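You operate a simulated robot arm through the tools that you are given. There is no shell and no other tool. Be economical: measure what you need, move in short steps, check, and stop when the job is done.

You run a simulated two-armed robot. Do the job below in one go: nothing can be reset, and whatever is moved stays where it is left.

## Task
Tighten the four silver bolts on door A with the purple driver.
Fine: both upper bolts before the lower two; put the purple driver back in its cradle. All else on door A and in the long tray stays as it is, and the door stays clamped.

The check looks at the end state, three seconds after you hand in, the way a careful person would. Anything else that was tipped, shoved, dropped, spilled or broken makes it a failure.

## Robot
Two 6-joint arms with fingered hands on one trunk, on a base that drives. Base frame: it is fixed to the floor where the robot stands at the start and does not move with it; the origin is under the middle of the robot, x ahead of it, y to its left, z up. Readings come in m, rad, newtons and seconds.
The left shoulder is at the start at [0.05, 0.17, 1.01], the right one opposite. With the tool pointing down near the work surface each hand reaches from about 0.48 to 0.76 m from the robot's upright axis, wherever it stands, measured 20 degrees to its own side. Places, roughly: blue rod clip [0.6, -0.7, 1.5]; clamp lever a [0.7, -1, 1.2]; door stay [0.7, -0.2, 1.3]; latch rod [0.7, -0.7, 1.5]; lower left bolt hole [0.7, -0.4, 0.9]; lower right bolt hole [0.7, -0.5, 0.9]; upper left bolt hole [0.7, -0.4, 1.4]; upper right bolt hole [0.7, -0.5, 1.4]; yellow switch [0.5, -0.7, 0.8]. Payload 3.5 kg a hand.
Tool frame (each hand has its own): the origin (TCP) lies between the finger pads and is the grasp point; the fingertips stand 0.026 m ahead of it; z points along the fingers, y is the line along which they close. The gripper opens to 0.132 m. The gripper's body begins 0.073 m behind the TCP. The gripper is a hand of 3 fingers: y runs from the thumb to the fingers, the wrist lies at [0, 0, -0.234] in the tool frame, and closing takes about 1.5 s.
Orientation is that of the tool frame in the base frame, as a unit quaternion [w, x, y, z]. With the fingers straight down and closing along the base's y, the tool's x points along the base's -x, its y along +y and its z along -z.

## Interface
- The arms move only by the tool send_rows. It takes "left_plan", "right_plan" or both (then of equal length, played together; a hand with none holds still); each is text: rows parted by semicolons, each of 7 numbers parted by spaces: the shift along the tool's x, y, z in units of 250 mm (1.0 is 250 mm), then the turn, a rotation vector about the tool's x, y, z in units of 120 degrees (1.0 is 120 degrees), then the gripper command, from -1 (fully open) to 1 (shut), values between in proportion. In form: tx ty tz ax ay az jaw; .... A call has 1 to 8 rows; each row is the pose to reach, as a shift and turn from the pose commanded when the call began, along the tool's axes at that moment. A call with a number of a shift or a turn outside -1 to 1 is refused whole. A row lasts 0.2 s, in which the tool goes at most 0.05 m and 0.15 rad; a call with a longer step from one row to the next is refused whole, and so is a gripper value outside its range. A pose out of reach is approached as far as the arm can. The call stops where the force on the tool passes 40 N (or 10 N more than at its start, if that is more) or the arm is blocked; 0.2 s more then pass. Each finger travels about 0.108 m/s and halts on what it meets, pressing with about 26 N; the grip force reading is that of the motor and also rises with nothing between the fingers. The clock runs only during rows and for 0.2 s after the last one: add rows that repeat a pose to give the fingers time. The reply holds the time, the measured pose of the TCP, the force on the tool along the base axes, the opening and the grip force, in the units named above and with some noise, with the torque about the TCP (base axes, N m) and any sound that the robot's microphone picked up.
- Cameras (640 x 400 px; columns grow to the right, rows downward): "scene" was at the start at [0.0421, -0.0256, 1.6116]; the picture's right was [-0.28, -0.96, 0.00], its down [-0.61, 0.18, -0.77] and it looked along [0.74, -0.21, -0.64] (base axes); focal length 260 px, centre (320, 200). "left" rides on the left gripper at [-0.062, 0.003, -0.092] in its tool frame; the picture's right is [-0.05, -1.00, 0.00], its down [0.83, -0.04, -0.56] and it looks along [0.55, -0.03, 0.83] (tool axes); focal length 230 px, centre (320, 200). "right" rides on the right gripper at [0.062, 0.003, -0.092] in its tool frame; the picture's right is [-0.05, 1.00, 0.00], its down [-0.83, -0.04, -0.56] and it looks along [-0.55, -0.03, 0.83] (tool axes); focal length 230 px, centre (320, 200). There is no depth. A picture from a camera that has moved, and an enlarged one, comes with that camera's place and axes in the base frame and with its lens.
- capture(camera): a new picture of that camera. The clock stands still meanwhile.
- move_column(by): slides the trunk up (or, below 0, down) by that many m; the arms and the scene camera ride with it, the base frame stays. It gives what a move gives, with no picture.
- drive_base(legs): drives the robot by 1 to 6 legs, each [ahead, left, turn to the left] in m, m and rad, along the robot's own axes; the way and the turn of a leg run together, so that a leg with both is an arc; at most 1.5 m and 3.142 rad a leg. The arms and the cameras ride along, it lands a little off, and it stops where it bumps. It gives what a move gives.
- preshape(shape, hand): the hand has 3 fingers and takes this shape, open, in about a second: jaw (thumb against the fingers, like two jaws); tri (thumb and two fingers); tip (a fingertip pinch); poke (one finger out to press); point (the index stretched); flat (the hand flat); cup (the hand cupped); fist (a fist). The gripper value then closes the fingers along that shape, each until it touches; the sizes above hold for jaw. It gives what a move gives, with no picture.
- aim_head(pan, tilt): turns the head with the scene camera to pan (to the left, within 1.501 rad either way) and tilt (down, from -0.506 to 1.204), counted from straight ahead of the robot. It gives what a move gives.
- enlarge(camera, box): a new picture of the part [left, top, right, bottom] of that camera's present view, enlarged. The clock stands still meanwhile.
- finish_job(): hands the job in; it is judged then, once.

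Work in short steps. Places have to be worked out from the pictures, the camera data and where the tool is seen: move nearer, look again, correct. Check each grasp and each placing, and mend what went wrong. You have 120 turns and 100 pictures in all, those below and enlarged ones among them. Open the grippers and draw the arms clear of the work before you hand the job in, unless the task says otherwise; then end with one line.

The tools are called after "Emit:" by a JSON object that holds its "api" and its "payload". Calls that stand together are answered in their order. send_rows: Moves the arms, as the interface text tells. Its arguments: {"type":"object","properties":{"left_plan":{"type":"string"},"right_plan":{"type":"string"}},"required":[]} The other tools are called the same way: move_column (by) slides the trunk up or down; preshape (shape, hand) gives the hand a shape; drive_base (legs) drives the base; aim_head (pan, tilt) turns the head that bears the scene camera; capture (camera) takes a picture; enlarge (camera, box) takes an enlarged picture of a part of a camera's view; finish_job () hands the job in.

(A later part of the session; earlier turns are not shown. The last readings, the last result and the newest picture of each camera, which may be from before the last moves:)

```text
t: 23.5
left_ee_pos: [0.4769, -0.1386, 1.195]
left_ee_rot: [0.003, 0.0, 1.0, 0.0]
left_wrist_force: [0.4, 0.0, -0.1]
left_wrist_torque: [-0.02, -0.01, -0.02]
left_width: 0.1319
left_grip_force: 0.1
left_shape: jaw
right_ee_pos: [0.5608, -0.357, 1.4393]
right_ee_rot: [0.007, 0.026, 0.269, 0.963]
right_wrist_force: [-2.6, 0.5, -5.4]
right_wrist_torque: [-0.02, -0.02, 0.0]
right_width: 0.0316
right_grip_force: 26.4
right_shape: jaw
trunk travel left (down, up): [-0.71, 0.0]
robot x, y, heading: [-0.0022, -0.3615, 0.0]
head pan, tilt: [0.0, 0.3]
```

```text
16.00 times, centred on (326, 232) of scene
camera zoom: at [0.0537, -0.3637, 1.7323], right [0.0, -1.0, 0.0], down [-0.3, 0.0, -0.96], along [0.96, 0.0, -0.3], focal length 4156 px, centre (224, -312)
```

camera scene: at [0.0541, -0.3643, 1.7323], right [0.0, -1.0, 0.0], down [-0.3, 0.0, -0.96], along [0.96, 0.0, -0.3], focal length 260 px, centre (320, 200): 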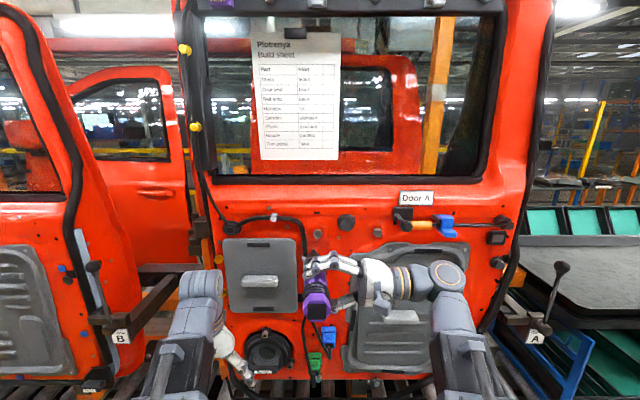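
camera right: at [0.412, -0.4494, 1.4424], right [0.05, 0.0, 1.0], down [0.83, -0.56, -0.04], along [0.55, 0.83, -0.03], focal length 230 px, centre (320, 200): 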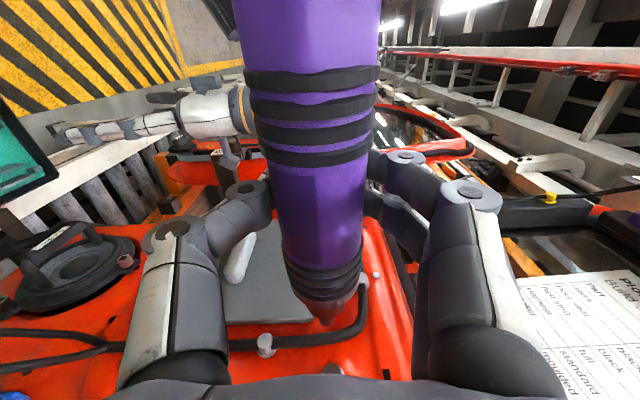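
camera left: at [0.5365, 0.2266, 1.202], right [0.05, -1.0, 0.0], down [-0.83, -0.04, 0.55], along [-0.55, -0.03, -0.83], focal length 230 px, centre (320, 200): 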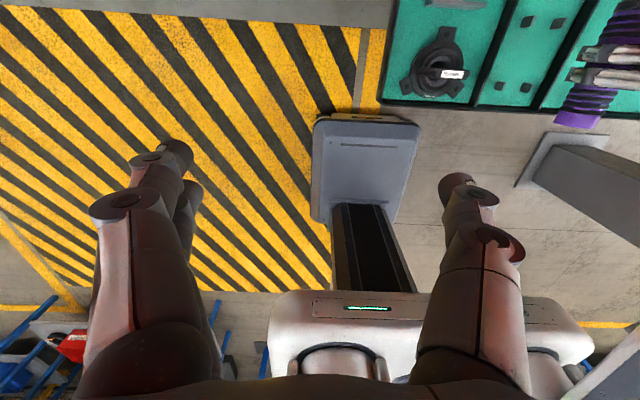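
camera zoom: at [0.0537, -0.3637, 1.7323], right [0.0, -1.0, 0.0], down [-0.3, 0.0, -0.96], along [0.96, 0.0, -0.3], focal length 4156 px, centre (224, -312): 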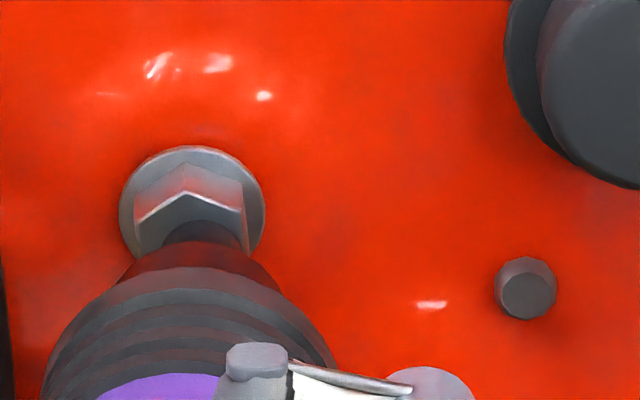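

The bolt turned and moved in a few mm. I press on a little and turn a further 34° to see whether it goes tight.

Emit:
{"api": "send_rows", "payload": {"right_plan": "-0.008 0 0 0 0 0 1;-0.008 -0.0016 0.0001 -0.07 0 0.0037 1;-0.008 -0.0032 0.0005 -0.14 0 0.0074 1;-0.008 -0.0047 0.001 -0.21 0 0.011 1;-0.008 -0.006 0.0018 -0.28 0 0.0148 1"}}

Emit:
{"api": "enlarge", "payload": {"camera": "scene", "box": [310, 222, 342, 242]}}

Emit:
{"api": "enlarge", "payload": {"camera": "right", "box": [290, 300, 350, 345]}}

```text
t: 24.7
left_ee_pos: [0.4754, -0.1389, 1.1948]
left_ee_rot: [0.003, 0.0, 1.0, 0.0]
left_wrist_force: [0.3, 0.0, 0.8]
left_wrist_torque: [0.01, 0.0, 0.01]
left_width: 0.132
left_grip_force: 0.0
left_shape: jaw
right_ee_pos: [0.5638, -0.3577, 1.44]
right_ee_rot: [0.004, 0.026, 0.15, 0.988]
right_wrist_force: [-2.8, 0.3, -6.0]
right_wrist_torque: [0.0, -0.07, 0.0]
right_width: 0.0321
right_grip_force: 26.2
right_shape: jaw
right hand out of reach, approached as far as the arm can: row 4, 5
trunk travel left (down, up): [-0.71, 0.0]
robot x, y, heading: [0.0015, -0.3584, -0.002]
head pan, tilt: [0.0, 0.3]
```

```text
16.00 times, centred on (326, 232) of scene
camera zoom: at [0.0536, -0.3641, 1.7323], right [0.0, -1.0, 0.0], down [-0.3, 0.0, -0.96], along [0.96, 0.0, -0.3], focal length 4156 px, centre (224, -312)
```

zoom: 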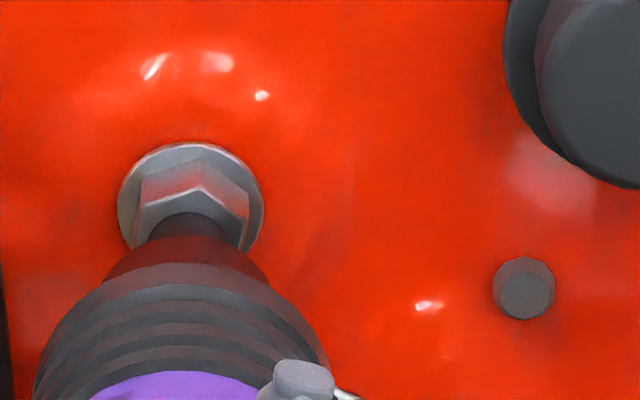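

```text
8.89 times, centred on (320, 322) of right
camera zoom: at [0.4968, -0.3853, 1.3563], right [0.05, -0.95, 0.29], down [0.8, -0.14, -0.58], along [0.6, 0.27, 0.76], focal length 2045 px, centre (320, -889)
```

zoom: 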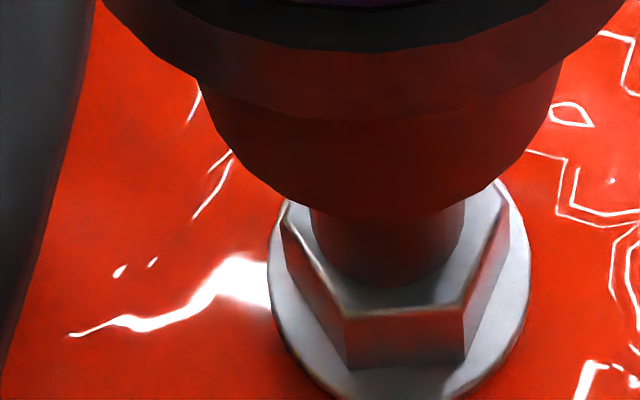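

The bolt turns with the driver; the wrist limit is near 163°. I back off 3 cm and turn the hand back for another stroke.

Emit:
{"api": "send_rows", "payload": {"right_plan": "0.12 0 -0.006 0 0 0 1;0.12 0.0016 -0.006 0.07 0 -0.0037 1;0.12 0.0032 -0.0055 0.14 0 -0.0074 1;0.12 0.0047 -0.005 0.21 0 -0.011 1;0.12 0.006 -0.0042 0.28 0 -0.0148 1;0.12 0.0073 -0.0032 0.35 0 -0.0185 1;0.12 0.0084 -0.002 0.42 0 -0.022 1;0.12 0.0093 -0.0007 0.49 0 -0.026 1"}}

Emit:
{"api": "enlarge", "payload": {"camera": "right", "box": [220, 230, 420, 380]}}

```text
t: 26.5
left_ee_pos: [0.4772, -0.1393, 1.1941]
left_ee_rot: [0.001, 0.001, 1.0, 0.001]
left_wrist_force: [0.4, 0.5, 0.2]
left_wrist_torque: [0.01, 0.03, -0.02]
left_width: 0.132
left_grip_force: 0.0
left_shape: jaw
right_ee_pos: [0.5329, -0.359, 1.4411]
right_ee_rot: [0.016, 0.022, 0.618, 0.786]
right_wrist_force: [-0.5, -0.9, -4.6]
right_wrist_torque: [0.28, 0.04, -0.01]
right_width: 0.0171
right_grip_force: 25.8
right_shape: jaw
trunk travel left (down, up): [-0.71, 0.0]
robot x, y, heading: [-0.0011, -0.3595, 0.001]
head pan, tilt: [0.0, 0.3]
```

```text
2.67 times, centred on (320, 305) of right
camera zoom: at [0.4666, -0.4456, 1.423], right [0.05, -0.24, 0.97], down [0.8, -0.57, -0.19], along [0.6, 0.79, 0.16], focal length 614 px, centre (320, -80)
```

zoom: 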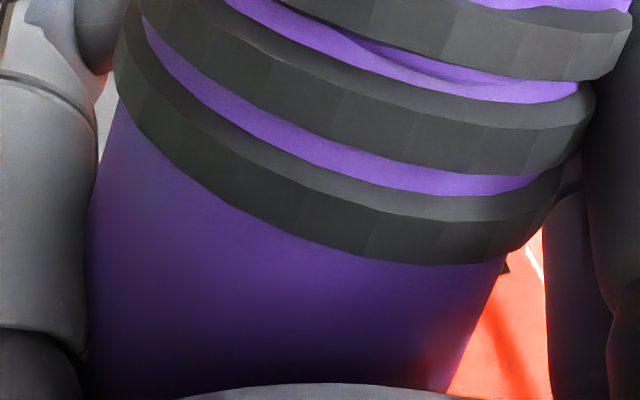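

The driver has slipped in the hand (width 0.017). I look at it now before doing anything else.

Emit:
{"api": "enlarge", "payload": {"camera": "scene", "box": [280, 210, 400, 330]}}

Emit:
{"api": "capture", "payload": {"camera": "right"}}

Emit:
{"api": "capture", "payload": {"camera": "left"}}

```text
3.33 times, centred on (340, 270) of scene
camera zoom: at [0.0543, -0.3652, 1.7322], right [0.0, -1.0, 0.0], down [-0.3, 0.0, -0.96], along [0.96, 0.0, -0.3], focal length 866 px, centre (253, -33)
```

zoom: 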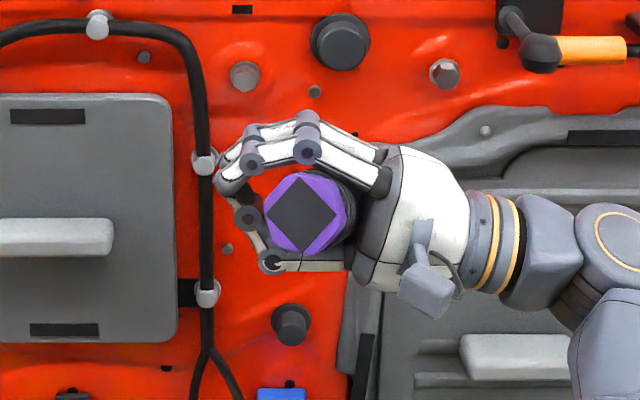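

```text
59 pictures are left
camera right: at [0.4666, -0.4456, 1.423], right [0.05, -0.24, 0.97], down [0.8, -0.57, -0.19], along [0.6, 0.79, 0.16], focal length 230 px, centre (320, 200)
```

right: 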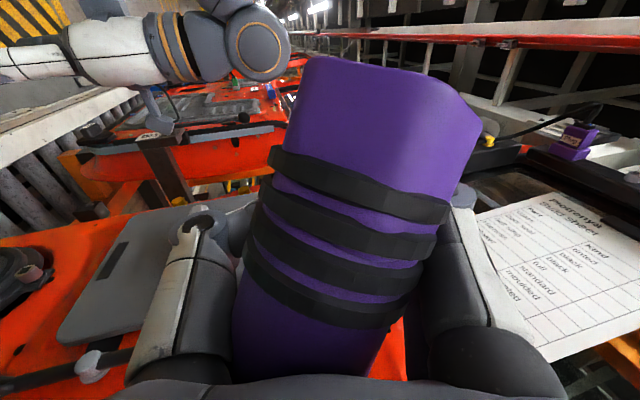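

```text
58 pictures are left
camera left: at [0.5366, -0.1364, 1.2871], right [0.05, -1.0, 0.0], down [-0.83, -0.04, 0.55], along [-0.55, -0.03, -0.83], focal length 230 px, centre (320, 200)
```

left: 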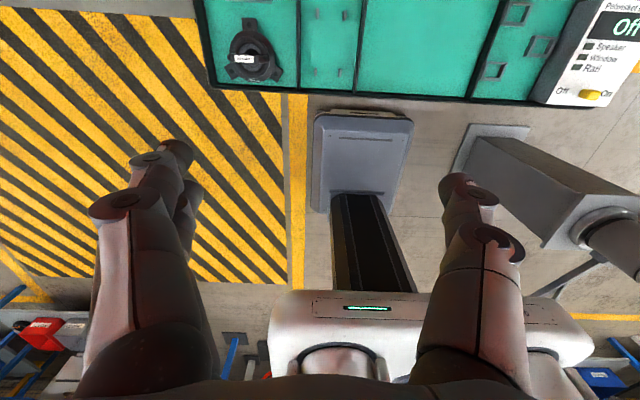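

The driver rolled deeper into the hand and is caged between fingers and palm, tilted. I back the hand away from the door slowly so I can re-seat it safely.

Emit:
{"api": "send_rows", "payload": {"right_plan": "0.08 0 -0.004 0 0 0 1;0.16 0 -0.008 0 0 0 1;0.24 0 -0.012 0 0 0 1;0.32 0 -0.016 0 0 0 1;0.4 0 -0.02 0 0 0 1;0.48 0 -0.024 0 0 0 1;0.48 0 -0.024 0 0 0 1"}}

Emit:
{"api": "aim_head", "payload": {"pan": 0.0, "tilt": 0.7}}

Emit:
{"api": "capture", "payload": {"camera": "scene"}}

```text
t: 28.1
left_ee_pos: [0.4767, -0.1391, 1.1942]
left_ee_rot: [0.002, 0.0, 1.0, 0.0]
left_wrist_force: [-0.1, 0.0, -1.5]
left_wrist_torque: [0.02, 0.02, -0.05]
left_width: 0.1319
left_grip_force: 0.1
left_shape: jaw
right_ee_pos: [0.4461, -0.3604, 1.4522]
right_ee_rot: [0.015, 0.02, 0.617, 0.786]
right_wrist_force: [0.3, -0.3, -6.7]
right_wrist_torque: [0.32, 0.14, 0.0]
right_width: 0.0172
right_grip_force: 25.8
right_shape: jaw
right hand out of reach, approached as far as the arm can: row 5, 6, 7
trunk travel left (down, up): [-0.71, 0.0]
robot x, y, heading: [-0.0002, -0.3607, 0.001]
head pan, tilt: [0.0, 0.3]
```

```text
t: 28.9
left_ee_pos: [0.4771, -0.1389, 1.1943]
left_ee_rot: [0.002, 0.0, 1.0, -0.001]
left_wrist_force: [0.0, -0.2, -0.4]
left_wrist_torque: [-0.03, -0.01, 0.05]
left_width: 0.1318
left_grip_force: 0.0
left_shape: jaw
right_ee_pos: [0.4468, -0.3608, 1.4532]
right_ee_rot: [0.015, 0.02, 0.617, 0.786]
right_wrist_force: [0.9, 0.2, -6.8]
right_wrist_torque: [0.32, 0.15, 0.01]
right_width: 0.0173
right_grip_force: 25.8
right_shape: jaw
trunk travel left (down, up): [-0.71, 0.0]
robot x, y, heading: [-0.0003, -0.3576, 0.002]
head pan, tilt: [0.0, 0.7]
```

```text
57 pictures are left
camera scene: at [0.0458, -0.3641, 1.6962], right [0.0, -1.0, 0.0], down [-0.64, 0.0, -0.77], along [0.77, 0.0, -0.64], focal length 260 px, centre (320, 200)
```

scene: 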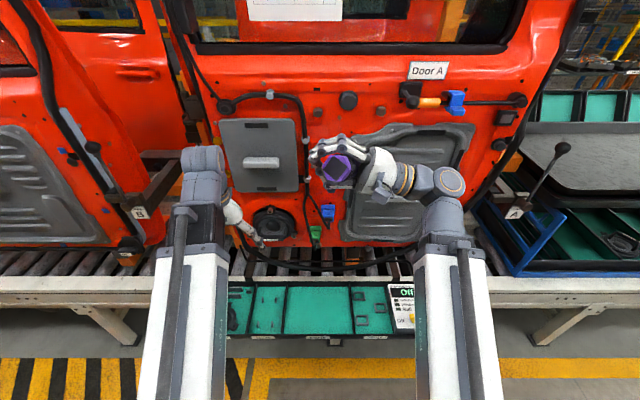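

I lower the hand and turn it to point upward, so gravity seats the driver against the palm.

Emit:
{"api": "send_rows", "payload": {"right_plan": "0 -0.09 -0.024 -0.07 0 0.0037 1;0 -0.18 -0.047 -0.14 0 0.0074 1;0 -0.28 -0.07 -0.21 0 0.011 1;0 -0.38 -0.095 -0.28 0 0.0148 1;0 -0.48 -0.12 -0.35 0 0.0185 1;0 -0.58 -0.143 -0.42 0 0.022 1;0 -0.68 -0.167 -0.49 0 0.026 1;0 -0.777 -0.19 -0.56 0 0.03 1"}}

Emit:
{"api": "enlarge", "payload": {"camera": "scene", "box": [240, 120, 440, 280]}}

Emit:
{"api": "capture", "payload": {"camera": "right"}}

```text
t: 30.8
left_ee_pos: [0.4767, -0.1386, 1.1948]
left_ee_rot: [0.002, 0.0, 1.0, 0.0]
left_wrist_force: [-0.5, -0.7, -0.4]
left_wrist_torque: [-0.01, 0.0, 0.0]
left_width: 0.1318
left_grip_force: 0.0
left_shape: jaw
right_ee_pos: [0.4384, -0.3764, 1.2418]
right_ee_rot: [-0.001, 0.007, 0.134, 0.991]
right_wrist_force: [0.3, -0.1, -6.4]
right_wrist_torque: [0.02, 0.13, -0.01]
right_width: 0.0173
right_grip_force: 26.2
right_shape: jaw
right hand out of reach, approached as far as the arm can: row 1, 2, 3, 4, 5, 6, 8
trunk travel left (down, up): [-0.71, 0.0]
robot x, y, heading: [-0.001, -0.3619, -0.004]
head pan, tilt: [0.0, 0.7]
```

```text
2.50 times, centred on (340, 200) of scene
camera zoom: at [0.0465, -0.3646, 1.6961], right [0.0, -1.0, 0.0], down [-0.64, 0.0, -0.76], along [0.76, 0.0, -0.64], focal length 649 px, centre (270, 200)
```

zoom: 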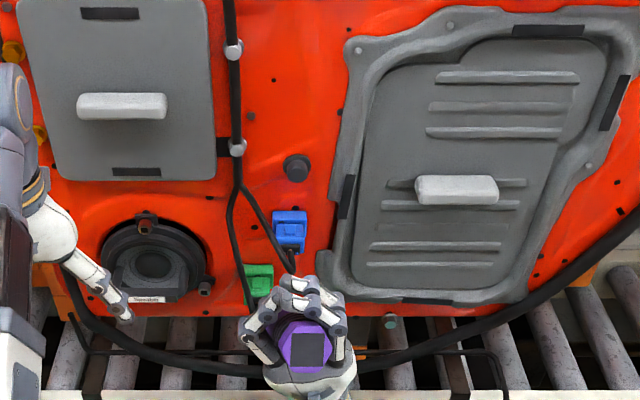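

```text
55 pictures are left
camera right: at [0.3763, -0.4033, 1.1553], right [0.06, -0.96, 0.26], down [0.82, -0.11, -0.56], along [0.57, 0.25, 0.79], focal length 230 px, centre (320, 200)
```

right: 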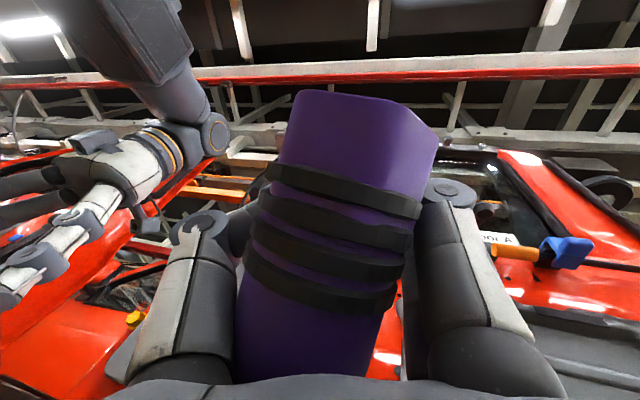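

The driver is pitched in the cage with its butt raised. I'll bring in the left hand, pointing right, both to view it from the side and to help re-seat it.

Emit:
{"api": "send_rows", "payload": {"left_plan": "0.02 0.04 -0.02 0.07 0 0 -1;0.05 0.08 -0.05 0.14 0 0 -1;0.08 0.12 -0.08 0.21 0 0 -1;0.1 0.16 -0.1 0.28 0 0 -1;0.12 0.2 -0.13 0.35 0 0 -1;0.15 0.24 -0.15 0.42 0 0 -1;0.18 0.28 -0.18 0.49 0 0 -1;0.2 0.3 -0.2 0.56 0 0 -1"}}

Emit:
{"api": "capture", "payload": {"camera": "left"}}

```text
t: 32.5
left_ee_pos: [0.5165, -0.1692, 1.1899]
left_ee_rot: [0.019, -0.012, 0.834, -0.552]
left_wrist_force: [0.5, 0.0, -0.2]
left_wrist_torque: [-0.01, 0.01, 0.02]
left_width: 0.1318
left_grip_force: 0.1
left_shape: jaw
left hand out of reach, approached as far as the arm can: row 1, 2, 3, 4, 5, 6, 7, 8
right_ee_pos: [0.4391, -0.3757, 1.2419]
right_ee_rot: [-0.002, 0.007, 0.135, 0.991]
right_wrist_force: [0.5, 1.1, -4.9]
right_wrist_torque: [0.03, 0.18, 0.03]
right_width: 0.0174
right_grip_force: 26.1
right_shape: jaw
trunk travel left (down, up): [-0.71, 0.0]
robot x, y, heading: [-0.0005, -0.365, 0.003]
head pan, tilt: [0.0, 0.7]
```

```text
54 pictures are left
camera left: at [0.5724, -0.0801, 1.2237], right [0.05, -0.39, 0.92], down [-0.86, 0.46, 0.24], along [-0.52, -0.8, -0.31], focal length 230 px, centre (320, 200)
```

left: 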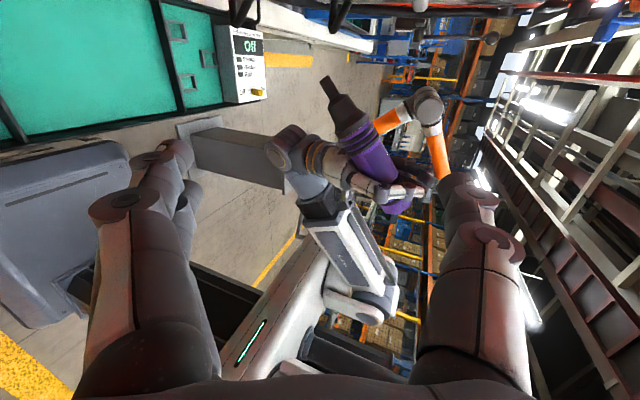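

The left camera shows the driver pitched about 42° down, tip near (0.55,-0.38,1.105), butt near (0.39,-0.395,1.25). I'll hand it over to the left hand at its free front part; first I back the base 0.15 m and reach the right hand forward to get working room.

Emit:
{"api": "drive_base", "payload": {"legs": [[-0.15, 0, 0]]}}

Emit:
{"api": "send_rows", "payload": {"right_plan": "-0.12 0 0 0 0 0 1;-0.24 0 0 0 0 0 1;-0.36 0 0 0 0 0 1;-0.48 0 0 0 0 0 1;-0.48 0 0 0 0 0 1", "left_plan": "0 -0.08 -0.1 0.03 0 0 -1;0 -0.16 -0.2 0.06 0 0 -1;0 -0.16 -0.3 0.1 0 0 -1;0 -0.16 -0.3 0.14 0 0 -1;0 -0.16 -0.3 0.19 0 0 -1"}}

Emit:
{"api": "capture", "payload": {"camera": "left"}}

```text
t: 33.9
left_ee_pos: [0.3681, -0.1674, 1.1905]
left_ee_rot: [0.021, -0.012, 0.834, -0.551]
left_wrist_force: [0.1, 0.0, -1.4]
left_wrist_torque: [-0.01, 0.01, 0.03]
left_width: 0.1319
left_grip_force: 0.1
left_shape: jaw
right_ee_pos: [0.2909, -0.3749, 1.244]
right_ee_rot: [-0.003, 0.007, 0.135, 0.991]
right_wrist_force: [-0.3, -0.6, -6.6]
right_wrist_torque: [0.02, 0.16, -0.03]
right_width: 0.0171
right_grip_force: 26.6
right_shape: jaw
trunk travel left (down, up): [-0.71, 0.0]
robot x, y, heading: [-0.1493, -0.3613, 0.005]
head pan, tilt: [0.0, 0.7]
```

```text
t: 35.1
left_ee_pos: [0.3947, -0.1629, 1.2543]
left_ee_rot: [0.03, -0.015, 0.708, -0.706]
left_wrist_force: [0.6, -0.1, -0.5]
left_wrist_torque: [-0.02, 0.01, 0.01]
left_width: 0.132
left_grip_force: 0.1
left_shape: jaw
left hand out of reach, approached as far as the arm can: row 1, 2, 3, 4, 5
right_ee_pos: [0.4093, -0.3738, 1.2417]
right_ee_rot: [-0.003, 0.007, 0.137, 0.991]
right_wrist_force: [-0.8, 0.1, -5.5]
right_wrist_torque: [0.06, 0.13, 0.01]
right_width: 0.0172
right_grip_force: 26.1
right_shape: jaw
trunk travel left (down, up): [-0.71, 0.0]
robot x, y, heading: [-0.1474, -0.3618, 0.0]
head pan, tilt: [0.0, 0.7]
```

```text
53 pictures are left
camera left: at [0.4486, -0.067, 1.253], right [0.03, 0.0, 1.0], down [-0.86, 0.5, 0.03], along [-0.5, -0.87, 0.02], focal length 230 px, centre (320, 200)
```

left: 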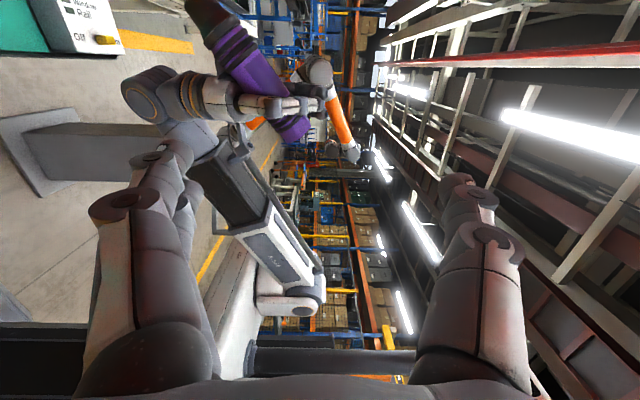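

I take a closer look at how the driver sits in the right hand.

Emit:
{"api": "enlarge", "payload": {"camera": "scene", "box": [270, 170, 390, 250]}}

Emit:
{"api": "enlarge", "payload": {"camera": "left", "box": [150, 0, 370, 165]}}

```text
5.00 times, centred on (330, 210) of scene
camera zoom: at [-0.1011, -0.3638, 1.6962], right [0.0, -1.0, 0.0], down [-0.64, 0.0, -0.76], along [0.76, 0.0, -0.64], focal length 1299 px, centre (270, 150)
```

zoom: 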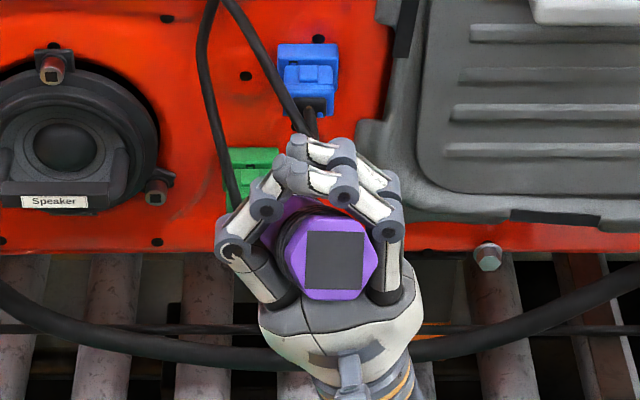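

```text
2.42 times, centred on (260, 82) of left
camera zoom: at [0.4486, -0.067, 1.253], right [0.03, 0.0, 1.0], down [-0.86, 0.5, 0.03], along [-0.5, -0.87, 0.02], focal length 558 px, centre (466, 485)
```

zoom: 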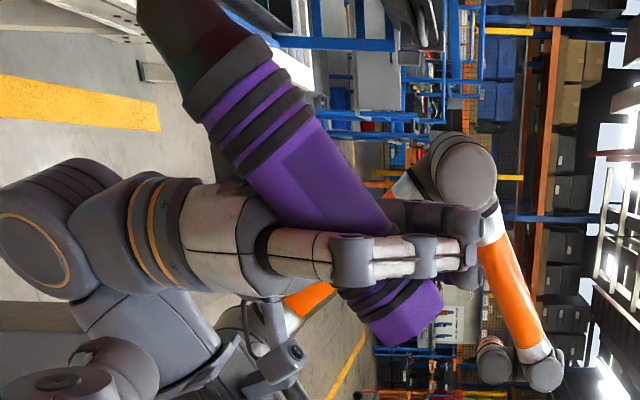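

Re-seating in the air is risky. Safer: lay the driver down in the empty tray section and take it afresh. First I turn the right hand back toward pointing down, fingers kept shut around the driver.

Emit:
{"api": "send_rows", "payload": {"right_plan": "0 0 0 0.07 0 0 1;0 0 0 0.14 0 0 1;0 0 0 0.21 0 0 1;0 0 0 0.28 0 0 1;0 0 0 0.35 0 0 1;0 0 0 0.42 0 0 1;0 0 0 0.49 0 0 1;0 0 0 0.56 0 0 1"}}

Emit:
{"api": "capture", "payload": {"camera": "left"}}

```text
t: 36.9
left_ee_pos: [0.3933, -0.1643, 1.2537]
left_ee_rot: [0.029, -0.016, 0.709, -0.705]
left_wrist_force: [0.2, -0.2, -0.2]
left_wrist_torque: [0.01, 0.01, 0.01]
left_width: 0.1319
left_grip_force: 0.1
left_shape: jaw
right_ee_pos: [0.4108, -0.3757, 1.2402]
right_ee_rot: [-0.007, 0.005, 0.663, 0.749]
right_wrist_force: [-0.7, -0.3, -7.3]
right_wrist_torque: [0.32, 0.15, 0.02]
right_width: 0.0172
right_grip_force: 26.1
right_shape: jaw
trunk travel left (down, up): [-0.71, 0.0]
robot x, y, heading: [-0.1491, -0.3665, 0.002]
head pan, tilt: [0.0, 0.7]
```

```text
50 pictures are left
camera left: at [0.4487, -0.0673, 1.253], right [0.03, 0.0, 1.0], down [-0.86, 0.5, 0.03], along [-0.5, -0.87, 0.01], focal length 230 px, centre (320, 200)
```

left: 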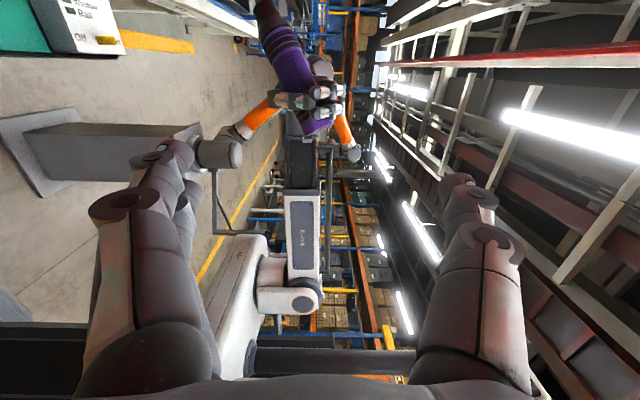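

Still caged securely. I continue turning toward pointing down.

Emit:
{"api": "send_rows", "payload": {"right_plan": "0 0 0 0.07 0 0 1;0 0 0 0.14 0 0 1;0 0 0 0.21 0 0 1;0 0 0 0.28 0 0 1;0 0 0 0.35 0 0 1;0 0 0 0.42 0 0 1;0 0 0 0.49 0 0 1;0 0 0 0.56 0 0 1"}}

Emit:
{"api": "drive_base", "payload": {"legs": [[0, 0.14, 0]]}}

```text
t: 38.7
left_ee_pos: [0.395, -0.163, 1.255]
left_ee_rot: [0.029, -0.015, 0.708, -0.705]
left_wrist_force: [-0.9, 0.5, -0.1]
left_wrist_torque: [0.01, -0.02, -0.02]
left_width: 0.1319
left_grip_force: 0.0
left_shape: jaw
right_ee_pos: [0.4117, -0.3735, 1.242]
right_ee_rot: [-0.007, -0.001, 0.966, 0.259]
right_wrist_force: [-0.7, -0.6, -1.2]
right_wrist_torque: [0.01, 0.02, -0.03]
right_width: 0.017
right_grip_force: 25.7
right_shape: jaw
trunk travel left (down, up): [-0.71, 0.0]
robot x, y, heading: [-0.1445, -0.3598, 0.004]
head pan, tilt: [0.0, 0.7]
```

```text
t: 40.0
left_ee_pos: [0.3943, -0.02, 1.2552]
left_ee_rot: [0.029, -0.014, 0.707, -0.706]
left_wrist_force: [-0.1, 0.4, 0.5]
left_wrist_torque: [-0.02, 0.0, 0.02]
left_width: 0.1319
left_grip_force: 0.0
left_shape: jaw
right_ee_pos: [0.4115, -0.2303, 1.2408]
right_ee_rot: [-0.007, 0.001, 0.966, 0.258]
right_wrist_force: [0.1, -0.1, 0.0]
right_wrist_torque: [-0.03, -0.02, 0.0]
right_width: 0.0172
right_grip_force: 26.6
right_shape: jaw
trunk travel left (down, up): [-0.71, 0.0]
robot x, y, heading: [-0.1477, -0.221, -0.004]
head pan, tilt: [0.0, 0.7]
```

The wrist force went to zero: the driver may have left the hand. I look at once.

Emit:
{"api": "capture", "payload": {"camera": "right"}}

Emit:
{"api": "capture", "payload": {"camera": "scene"}}

Emit:
{"api": "aim_head", "payload": {"pan": -0.4, "tilt": 1.15}}

Emit:
{"api": "capture", "payload": {"camera": "scene"}}

```text
49 pictures are left
camera right: at [0.3511, -0.2736, 1.3236], right [0.06, 0.87, 0.5], down [0.84, -0.31, 0.45], along [0.54, 0.39, -0.74], focal length 230 px, centre (320, 200)
```

right: 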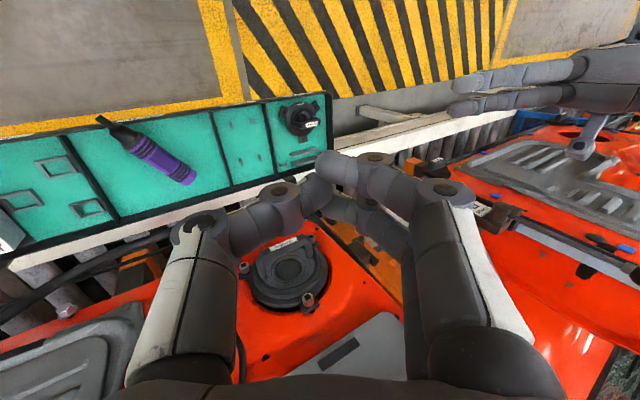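

```text
48 pictures are left
camera scene: at [-0.1015, -0.2191, 1.6961], right [0.0, -1.0, 0.0], down [-0.64, 0.0, -0.76], along [0.76, 0.0, -0.64], focal length 260 px, centre (320, 200)
```

scene: 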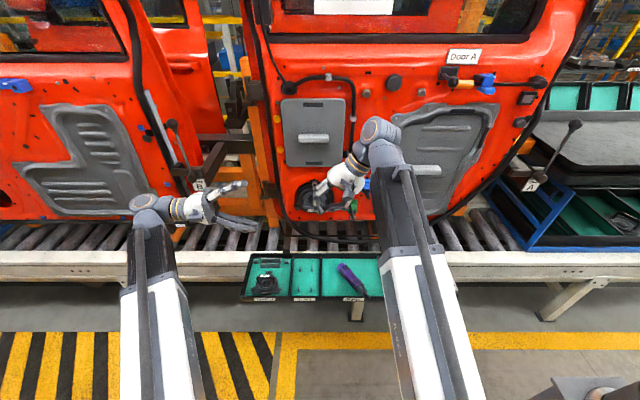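

```text
t: 41.0
left_ee_pos: [0.3945, -0.0213, 1.255]
left_ee_rot: [0.029, -0.014, 0.708, -0.705]
left_wrist_force: [-0.4, -0.5, 0.7]
left_wrist_torque: [0.04, -0.01, 0.06]
left_width: 0.1321
left_grip_force: 0.0
left_shape: jaw
right_ee_pos: [0.4117, -0.2309, 1.2414]
right_ee_rot: [-0.006, 0.001, 0.966, 0.26]
right_wrist_force: [-0.4, 0.2, 0.1]
right_wrist_torque: [0.0, 0.01, 0.01]
right_width: 0.0168
right_grip_force: 26.0
right_shape: jaw
trunk travel left (down, up): [-0.71, 0.0]
robot x, y, heading: [-0.1437, -0.2191, 0.004]
head pan, tilt: [-0.4, 1.15]
```

```text
47 pictures are left
camera scene: at [-0.1315, -0.2442, 1.6631], right [-0.39, -0.92, 0.0], down [-0.84, 0.35, -0.41], along [0.38, -0.16, -0.91], focal length 260 px, centre (320, 200)
```

scene: 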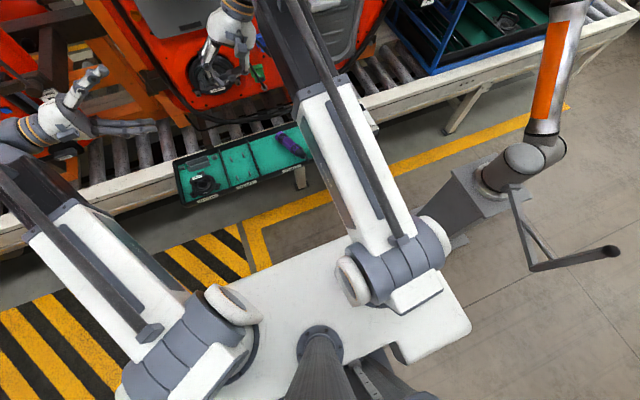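

By luck it dropped straight into the empty "Parts" section, nothing else disturbed; it lies with the butt near (0.58,-0.32) and bit resting toward the near rim at (0.43,-0.42). I drive up 0.1 m, straighten the hand to point down and open it, well above the tray.

Emit:
{"api": "drive_base", "payload": {"legs": [[0.1, 0, 0]]}}

Emit:
{"api": "send_rows", "payload": {"right_plan": "0 0 0 0.07 0 0 -0.2;0 0 0 0.14 0 0 -0.2;0 0 0 0.21 0 0 -0.2;0 0 0 0.25 0 0 -0.2;0 0 0 0.25 0 0 -0.2"}}

Emit:
{"api": "capture", "payload": {"camera": "right"}}

```text
t: 42.1
left_ee_pos: [0.4969, -0.0201, 1.254]
left_ee_rot: [0.029, -0.016, 0.708, -0.706]
left_wrist_force: [0.4, -0.7, -1.0]
left_wrist_torque: [0.0, -0.02, -0.05]
left_width: 0.132
left_grip_force: 0.0
left_shape: jaw
right_ee_pos: [0.5161, -0.231, 1.2407]
right_ee_rot: [-0.008, 0.0, 0.966, 0.26]
right_wrist_force: [-0.4, -1.0, -0.2]
right_wrist_torque: [0.02, 0.0, 0.03]
right_width: 0.017
right_grip_force: 26.3
right_shape: jaw
trunk travel left (down, up): [-0.71, 0.0]
robot x, y, heading: [-0.0445, -0.219, 0.002]
head pan, tilt: [-0.4, 1.15]
```

```text
t: 43.3
left_ee_pos: [0.4947, -0.0184, 1.2551]
left_ee_rot: [0.03, -0.014, 0.708, -0.705]
left_wrist_force: [-0.4, 0.3, -0.1]
left_wrist_torque: [-0.01, 0.02, -0.01]
left_width: 0.1318
left_grip_force: 0.0
left_shape: jaw
right_ee_pos: [0.5144, -0.2309, 1.238]
right_ee_rot: [-0.003, -0.002, 1.0, 0.002]
right_wrist_force: [-0.2, 0.7, 0.2]
right_wrist_torque: [0.01, -0.04, 0.01]
right_width: 0.0789
right_grip_force: 0.1
right_shape: jaw
right hand out of reach, approached as far as the arm can: row 4, 5
trunk travel left (down, up): [-0.71, 0.0]
robot x, y, heading: [-0.0426, -0.2177, 0.002]
head pan, tilt: [-0.4, 1.15]
```

```text
46 pictures are left
camera right: at [0.4529, -0.2271, 1.3314], right [0.05, 1.0, 0.0], down [0.83, -0.04, 0.55], along [0.55, -0.03, -0.84], focal length 230 px, centre (320, 200)
```

right: 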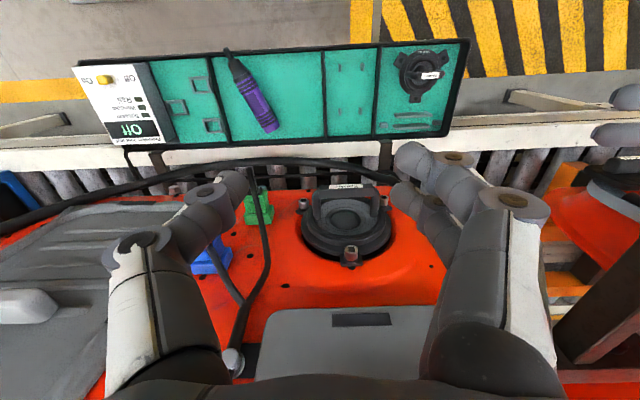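

Driver handle centre is about (0.54,-0.40), bit pointing back toward the robot (≈198°). I move above it while yawing the hand, aiming for tool x opposite to the bit (total +162° about tool z).

Emit:
{"api": "send_rows", "payload": {"right_plan": "-0.01 -0.08 0.1 0 0 0.07 -0.2;-0.02 -0.17 0.2 0 0 0.14 -0.2;-0.04 -0.25 0.3 0 0 0.21 -0.2;-0.05 -0.34 0.4 0 0 0.28 -0.2;-0.06 -0.42 0.5 0 0 0.35 -0.2;-0.08 -0.51 0.6 0 0 0.42 -0.2;-0.09 -0.6 0.7 0 0 0.49 -0.2;-0.1 -0.68 0.8 0 0 0.56 -0.2"}}

```text
t: 45.1
left_ee_pos: [0.4963, -0.0205, 1.2553]
left_ee_rot: [0.03, -0.015, 0.708, -0.706]
left_wrist_force: [0.4, -0.2, -0.5]
left_wrist_torque: [0.02, -0.02, -0.01]
left_width: 0.1319
left_grip_force: 0.1
left_shape: jaw
right_ee_pos: [0.5365, -0.4001, 1.0378]
right_ee_rot: [-0.007, 0.552, 0.833, -0.002]
right_wrist_force: [-0.2, -0.1, 0.3]
right_wrist_torque: [0.03, 0.04, 0.02]
right_width: 0.079
right_grip_force: 0.0
right_shape: jaw
trunk travel left (down, up): [-0.71, 0.0]
robot x, y, heading: [-0.0469, -0.2229, 0.003]
head pan, tilt: [-0.4, 1.15]
```

The wrist follows well; I continue with another 67° of yaw.

Emit:
{"api": "send_rows", "payload": {"right_plan": "0 0 0 0 0 0.07 -0.2;0 0 0 0 0 0.14 -0.2;0 0 0 0 0 0.21 -0.2;0 0 0 0 0 0.28 -0.2;0 0 0 0 0 0.35 -0.2;0 0 0 0 0 0.42 -0.2;0 0 0 0 0 0.49 -0.2;0 0 0 0 0 0.56 -0.2"}}

```text
t: 46.9
left_ee_pos: [0.4963, -0.0194, 1.256]
left_ee_rot: [0.03, -0.015, 0.708, -0.706]
left_wrist_force: [-0.2, -0.1, -0.6]
left_wrist_torque: [0.02, 0.01, -0.02]
left_width: 0.1318
left_grip_force: 0.1
left_shape: jaw
right_ee_pos: [0.5361, -0.3998, 1.0391]
right_ee_rot: [-0.003, 0.922, 0.387, -0.006]
right_wrist_force: [-0.8, -1.0, -0.1]
right_wrist_torque: [0.01, -0.04, 0.0]
right_width: 0.079
right_grip_force: 0.1
right_shape: jaw
trunk travel left (down, up): [-0.71, 0.0]
robot x, y, heading: [-0.0473, -0.217, 0.0]
head pan, tilt: [-0.4, 1.15]
```

Another 27° to align, with a 0.1 m descent, then a look.

Emit:
{"api": "send_rows", "payload": {"right_plan": "0 0 0.1 0 0 0.06 -0.2;0 0 0.2 0 0 0.12 -0.2;0 0 0.3 0 0 0.18 -0.2;0 0 0.4 0 0 0.23 -0.2;0 0 0.4 0 0 0.23 -0.2"}}

Emit:
{"api": "capture", "payload": {"camera": "right"}}

```text
t: 48.1
left_ee_pos: [0.4954, -0.0193, 1.2548]
left_ee_rot: [0.03, -0.015, 0.708, -0.705]
left_wrist_force: [0.3, 0.9, 0.3]
left_wrist_torque: [0.0, 0.0, 0.0]
left_width: 0.132
left_grip_force: 0.1
left_shape: jaw
right_ee_pos: [0.5374, -0.4003, 0.9392]
right_ee_rot: [-0.002, 0.987, 0.157, -0.007]
right_wrist_force: [-0.3, -1.0, 0.7]
right_wrist_torque: [0.04, 0.01, -0.01]
right_width: 0.079
right_grip_force: 0.1
right_shape: jaw
trunk travel left (down, up): [-0.71, 0.0]
robot x, y, heading: [-0.0445, -0.2146, -0.002]
head pan, tilt: [-0.4, 1.15]
```

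```text
45 pictures are left
camera right: at [0.5982, -0.3836, 1.0311], right [0.26, -0.97, 0.0], down [-0.8, -0.22, 0.57], along [-0.55, -0.14, -0.82], focal length 230 px, centre (320, 200)
```

right: 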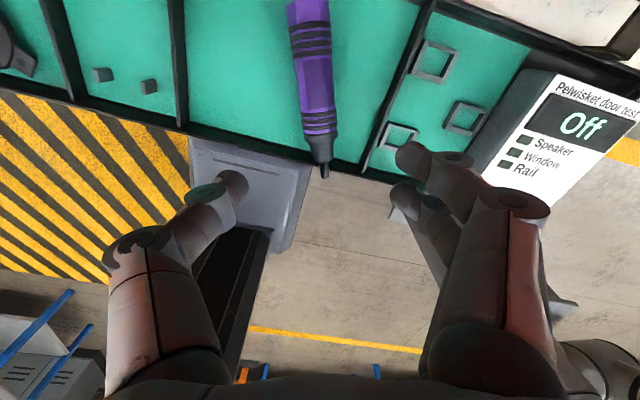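

Refined: handle mid at about (0.56,-0.386), axis 20.7°. I align and descend to z≈0.725.

Emit:
{"api": "send_rows", "payload": {"right_plan": "0.05 -0.013 0.17 0 0 -0.022 -0.2;0.104 -0.026 0.34 0 0 -0.022 -0.2;0.104 -0.026 0.51 0 0 -0.022 -0.2;0.104 -0.026 0.68 0 0 -0.022 -0.2;0.104 -0.026 0.8 0 0 -0.022 -0.2;0.104 -0.026 0.855 0 0 -0.022 -0.2;0.104 -0.026 0.855 0 0 -0.022 -0.2"}}

Emit:
{"api": "capture", "payload": {"camera": "right"}}

```text
t: 49.7
left_ee_pos: [0.4968, -0.0198, 1.2542]
left_ee_rot: [0.03, -0.015, 0.708, -0.705]
left_wrist_force: [0.7, 0.4, 0.2]
left_wrist_torque: [0.02, 0.02, -0.02]
left_width: 0.1321
left_grip_force: 0.0
left_shape: jaw
right_ee_pos: [0.5562, -0.3853, 0.7234]
right_ee_rot: [-0.001, 0.984, 0.18, -0.007]
right_wrist_force: [0.2, -0.4, -0.4]
right_wrist_torque: [-0.01, 0.0, 0.0]
right_width: 0.0788
right_grip_force: 0.1
right_shape: jaw
trunk travel left (down, up): [-0.71, 0.0]
robot x, y, heading: [-0.0424, -0.2161, 0.007]
head pan, tilt: [-0.4, 1.15]
```

```text
44 pictures are left
camera right: at [0.6154, -0.3662, 0.8152], right [0.31, -0.95, -0.01], down [-0.78, -0.26, 0.57], along [-0.54, -0.17, -0.82], focal length 230 px, centre (320, 200)
```

right: 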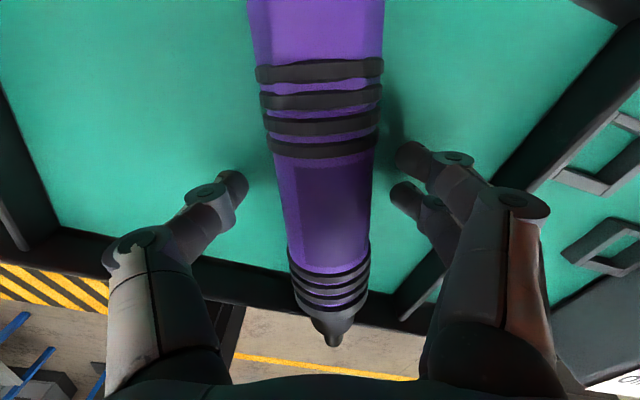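

Aligned. I go 7 mm deeper and close.

Emit:
{"api": "send_rows", "payload": {"right_plan": "0 0.004 0.015 0 0 0.015 -0.2;0 0.004 0.028 0 0 0.015 -0.2;0 0.004 0.028 0 0 0.015 0.2;0 0.004 0.028 0 0 0.015 0.6;0 0.004 0.028 0 0 0.015 1;0 0.004 0.028 0 0 0.015 1;0 0.004 0.028 0 0 0.015 1;0 0.004 0.028 0 0 0.015 1"}}

Emit:
{"api": "capture", "payload": {"camera": "right"}}

```text
t: 51.5
left_ee_pos: [0.4949, -0.019, 1.256]
left_ee_rot: [0.03, -0.014, 0.708, -0.705]
left_wrist_force: [-0.5, 0.3, -0.1]
left_wrist_torque: [-0.01, 0.0, -0.01]
left_width: 0.1319
left_grip_force: 0.0
left_shape: jaw
right_ee_pos: [0.5561, -0.3864, 0.7178]
right_ee_rot: [-0.002, 0.986, 0.166, -0.006]
right_wrist_force: [6.1, -5.4, 15.6]
right_wrist_torque: [-0.55, -0.23, 0.13]
right_width: 0.0279
right_grip_force: 26.3
right_shape: jaw
trunk travel left (down, up): [-0.71, 0.0]
robot x, y, heading: [-0.0481, -0.2196, 0.003]
head pan, tilt: [-0.4, 1.15]
```

```text
43 pictures are left
camera right: at [0.6168, -0.3689, 0.8096], right [0.28, -0.96, 0.0], down [-0.79, -0.23, 0.57], along [-0.54, -0.15, -0.82], focal length 230 px, centre (320, 200)
```

right: 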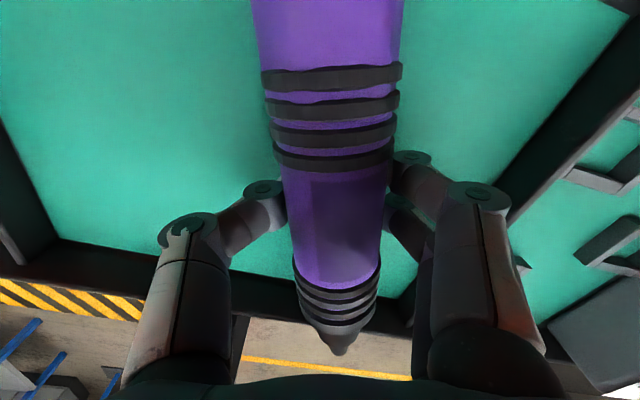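

Width 0.028 means the pads sit below the handle's equator, which squeezes it toward the palm. I reopen, rise 12 mm and regrip nearer the equator.

Emit:
{"api": "send_rows", "payload": {"right_plan": "0 0 0 0 0 0 0.2;0 0 0 0 0 0 -0.2;0 0 0 0 0 0 -0.2;0 0.01 -0.05 0 0 0 -0.2;0 0.01 -0.05 0 0 0 0.4;0 0.01 -0.05 0 0 0 1;0 0.01 -0.05 0 0 0 1;0 0.01 -0.05 0 0 0 1"}}

Emit:
{"api": "capture", "payload": {"camera": "right"}}

```text
t: 53.3
left_ee_pos: [0.4957, -0.021, 1.2549]
left_ee_rot: [0.03, -0.015, 0.708, -0.705]
left_wrist_force: [-0.2, 0.4, -0.5]
left_wrist_torque: [0.0, 0.03, 0.01]
left_width: 0.1321
left_grip_force: 0.0
left_shape: jaw
right_ee_pos: [0.5564, -0.3895, 0.7292]
right_ee_rot: [-0.001, 0.986, 0.166, -0.008]
right_wrist_force: [-0.5, -0.1, 0.2]
right_wrist_torque: [-0.03, 0.0, -0.04]
right_width: 0.0349
right_grip_force: 26.6
right_shape: jaw
trunk travel left (down, up): [-0.71, 0.0]
robot x, y, heading: [-0.0417, -0.2182, 0.004]
head pan, tilt: [-0.4, 1.15]
```

```text
42 pictures are left
camera right: at [0.618, -0.3716, 0.821], right [0.28, -0.96, -0.01], down [-0.79, -0.23, 0.57], along [-0.55, -0.15, -0.82], focal length 230 px, centre (320, 200)
```

right: 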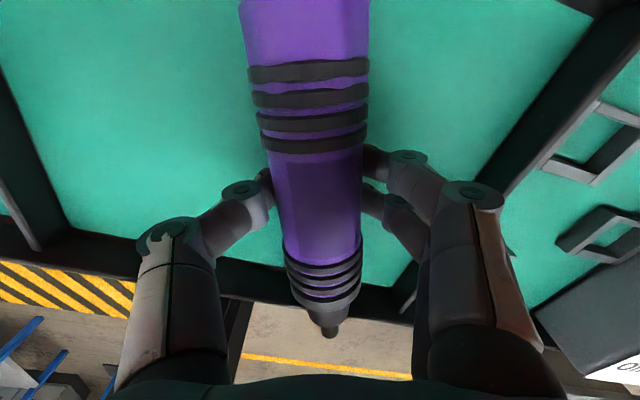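

Clean grip at 0.035 m with no residual force. I lift it.

Emit:
{"api": "send_rows", "payload": {"right_plan": "0 0 -0.08 0 0 0 1;0 0 -0.2 0 0 0 1;0 0 -0.36 0 0 0 1;0 0 -0.54 0 0 0 1;0 0 -0.72 0 0 0 1;0 0 -0.9 0 0 0 1"}}

Emit:
{"api": "send_rows", "payload": {"right_plan": "0 0 0 0 0 -0.06 1;0 0 0 0 0 -0.12 1;0 0 0 0 0 -0.18 1;0 0 0 0 0 -0.24 1;0 0 0 0 0 -0.3 1;0 0 0 0 0 -0.36 1;0 0 0 0 0 -0.42 1;0 0 0 0 0 -0.48 1"}}

Emit:
{"api": "send_rows", "payload": {"right_plan": "0 0 0 0 0 -0.06 1;0 0 0 0 0 -0.12 1;0 0 0 0 0 -0.18 1;0 0 0 0 0 -0.24 1;0 0 0 0 0 -0.3 1;0 0 0 0 0 -0.36 1;0 0 0 0 0 -0.42 1;0 0 0 0 0 -0.48 1"}}

```text
t: 54.7
left_ee_pos: [0.4949, -0.0206, 1.2548]
left_ee_rot: [0.031, -0.015, 0.708, -0.705]
left_wrist_force: [-0.4, 0.2, -0.7]
left_wrist_torque: [0.01, -0.03, -0.03]
left_width: 0.1319
left_grip_force: 0.0
left_shape: jaw
right_ee_pos: [0.5633, -0.3915, 0.9543]
right_ee_rot: [-0.001, 0.986, 0.165, -0.007]
right_wrist_force: [0.8, 0.2, -6.5]
right_wrist_torque: [0.06, -0.05, -0.03]
right_width: 0.0345
right_grip_force: 26.0
right_shape: jaw
trunk travel left (down, up): [-0.71, 0.0]
robot x, y, heading: [-0.0455, -0.2193, 0.002]
head pan, tilt: [-0.4, 1.15]
```

```text
t: 56.5
left_ee_pos: [0.4964, -0.0201, 1.2546]
left_ee_rot: [0.029, -0.015, 0.709, -0.705]
left_wrist_force: [-0.7, 0.2, 0.3]
left_wrist_torque: [0.01, 0.02, -0.01]
left_width: 0.1317
left_grip_force: 0.0
left_shape: jaw
right_ee_pos: [0.5613, -0.3887, 0.9549]
right_ee_rot: [-0.005, 0.784, 0.621, -0.005]
right_wrist_force: [0.0, -0.8, -5.9]
right_wrist_torque: [0.02, 0.0, 0.01]
right_width: 0.0344
right_grip_force: 25.9
right_shape: jaw
trunk travel left (down, up): [-0.71, 0.0]
robot x, y, heading: [-0.0435, -0.2177, 0.0]
head pan, tilt: [-0.4, 1.15]
```

```text
t: 58.3
left_ee_pos: [0.4943, -0.0187, 1.2543]
left_ee_rot: [0.029, -0.015, 0.708, -0.705]
left_wrist_force: [-0.1, -0.4, -0.1]
left_wrist_torque: [-0.03, 0.0, 0.01]
left_width: 0.1316
left_grip_force: 0.2
left_shape: jaw
right_ee_pos: [0.5603, -0.3887, 0.9534]
right_ee_rot: [-0.007, 0.388, 0.922, -0.003]
right_wrist_force: [-0.3, -0.1, -6.3]
right_wrist_torque: [0.02, 0.0, 0.02]
right_width: 0.0345
right_grip_force: 25.9
right_shape: jaw
trunk travel left (down, up): [-0.71, 0.0]
robot x, y, heading: [-0.045, -0.2196, 0.003]
head pan, tilt: [-0.4, 1.15]
```

Finishing the yaw while pulling back and up from the door.

Emit:
{"api": "send_rows", "payload": {"right_plan": "0.06 -0.06 -0.1 0 0 -0.03 1;0.12 -0.12 -0.2 0 0 -0.09 1;0.18 -0.18 -0.3 0 0 -0.15 1;0.24 -0.24 -0.4 0 0 -0.21 1;0.28 -0.286 -0.48 0 0 -0.27 1;0.28 -0.286 -0.48 0 0 -0.33 1;0.28 -0.286 -0.48 0 0 -0.38 1"}}

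Emit:
{"api": "drive_base", "payload": {"legs": [[0.04, -0.14, 0]]}}

Emit:
{"api": "aim_head", "payload": {"pan": 0.0, "tilt": 0.3}}

Emit:
{"api": "capture", "payload": {"camera": "scene"}}

```text
t: 59.9
left_ee_pos: [0.4968, -0.02, 1.2546]
left_ee_rot: [0.029, -0.014, 0.708, -0.705]
left_wrist_force: [-0.2, 1.1, 0.5]
left_wrist_torque: [0.02, 0.0, -0.01]
left_width: 0.1317
left_grip_force: 0.1
left_shape: jaw
right_ee_pos: [0.4596, -0.3889, 1.0769]
right_ee_rot: [-0.007, 0.001, 1.0, 0.0]
right_wrist_force: [0.4, -0.2, -6.0]
right_wrist_torque: [0.0, 0.03, 0.0]
right_width: 0.0347
right_grip_force: 26.1
right_shape: jaw
trunk travel left (down, up): [-0.71, 0.0]
robot x, y, heading: [-0.0454, -0.2199, 0.002]
head pan, tilt: [-0.4, 1.15]
```

```text
t: 61.3
left_ee_pos: [0.536, -0.1645, 1.254]
left_ee_rot: [0.029, -0.014, 0.708, -0.705]
left_wrist_force: [1.0, -0.2, -0.1]
left_wrist_torque: [0.01, 0.01, -0.01]
left_width: 0.132
left_grip_force: 0.0
left_shape: jaw
right_ee_pos: [0.5001, -0.5316, 1.0757]
right_ee_rot: [-0.007, 0.001, 1.0, 0.001]
right_wrist_force: [0.0, -0.7, -6.7]
right_wrist_torque: [0.06, 0.02, 0.0]
right_width: 0.0345
right_grip_force: 25.9
right_shape: jaw
trunk travel left (down, up): [-0.71, 0.0]
robot x, y, heading: [-0.0071, -0.364, 0.003]
head pan, tilt: [-0.4, 1.15]
```

```text
t: 62.4
left_ee_pos: [0.5366, -0.1638, 1.2546]
left_ee_rot: [0.028, -0.014, 0.708, -0.705]
left_wrist_force: [0.4, -0.2, -0.1]
left_wrist_torque: [-0.01, 0.02, 0.0]
left_width: 0.1317
left_grip_force: 0.0
left_shape: jaw
right_ee_pos: [0.4998, -0.5315, 1.076]
right_ee_rot: [-0.007, 0.002, 1.0, 0.0]
right_wrist_force: [0.5, 0.1, -6.6]
right_wrist_torque: [-0.02, 0.06, 0.0]
right_width: 0.0346
right_grip_force: 26.0
right_shape: jaw
trunk travel left (down, up): [-0.71, 0.0]
robot x, y, heading: [-0.0082, -0.3584, 0.004]
head pan, tilt: [0.0, 0.3]
```

```text
41 pictures are left
camera scene: at [0.0487, -0.3628, 1.7322], right [0.0, -1.0, 0.0], down [-0.3, 0.0, -0.95], along [0.95, 0.0, -0.3], focal length 260 px, centre (320, 200)
```

scene: 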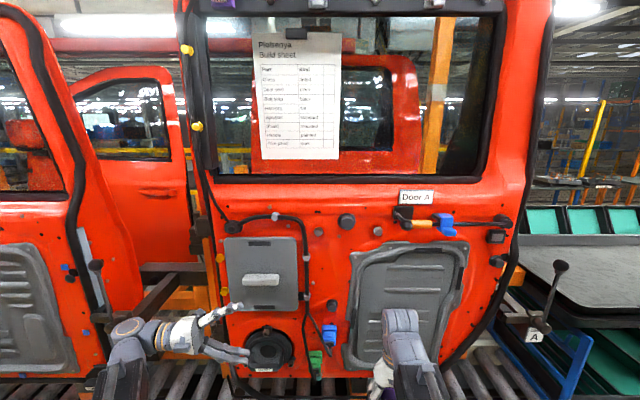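

The driver is held well again. I compare the two upper bolts.

Emit:
{"api": "enlarge", "payload": {"camera": "scene", "box": [300, 212, 396, 252]}}

```text
6.67 times, centred on (348, 232) of scene
camera zoom: at [0.0487, -0.3628, 1.7322], right [0.0, -1.0, 0.0], down [-0.3, 0.0, -0.95], along [0.95, 0.0, -0.3], focal length 1732 px, centre (133, -13)
```

zoom: 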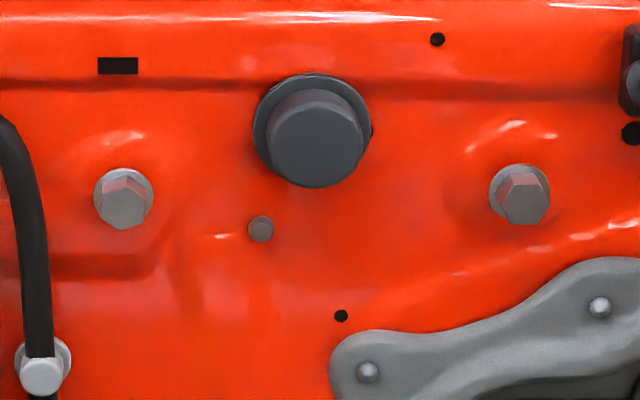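

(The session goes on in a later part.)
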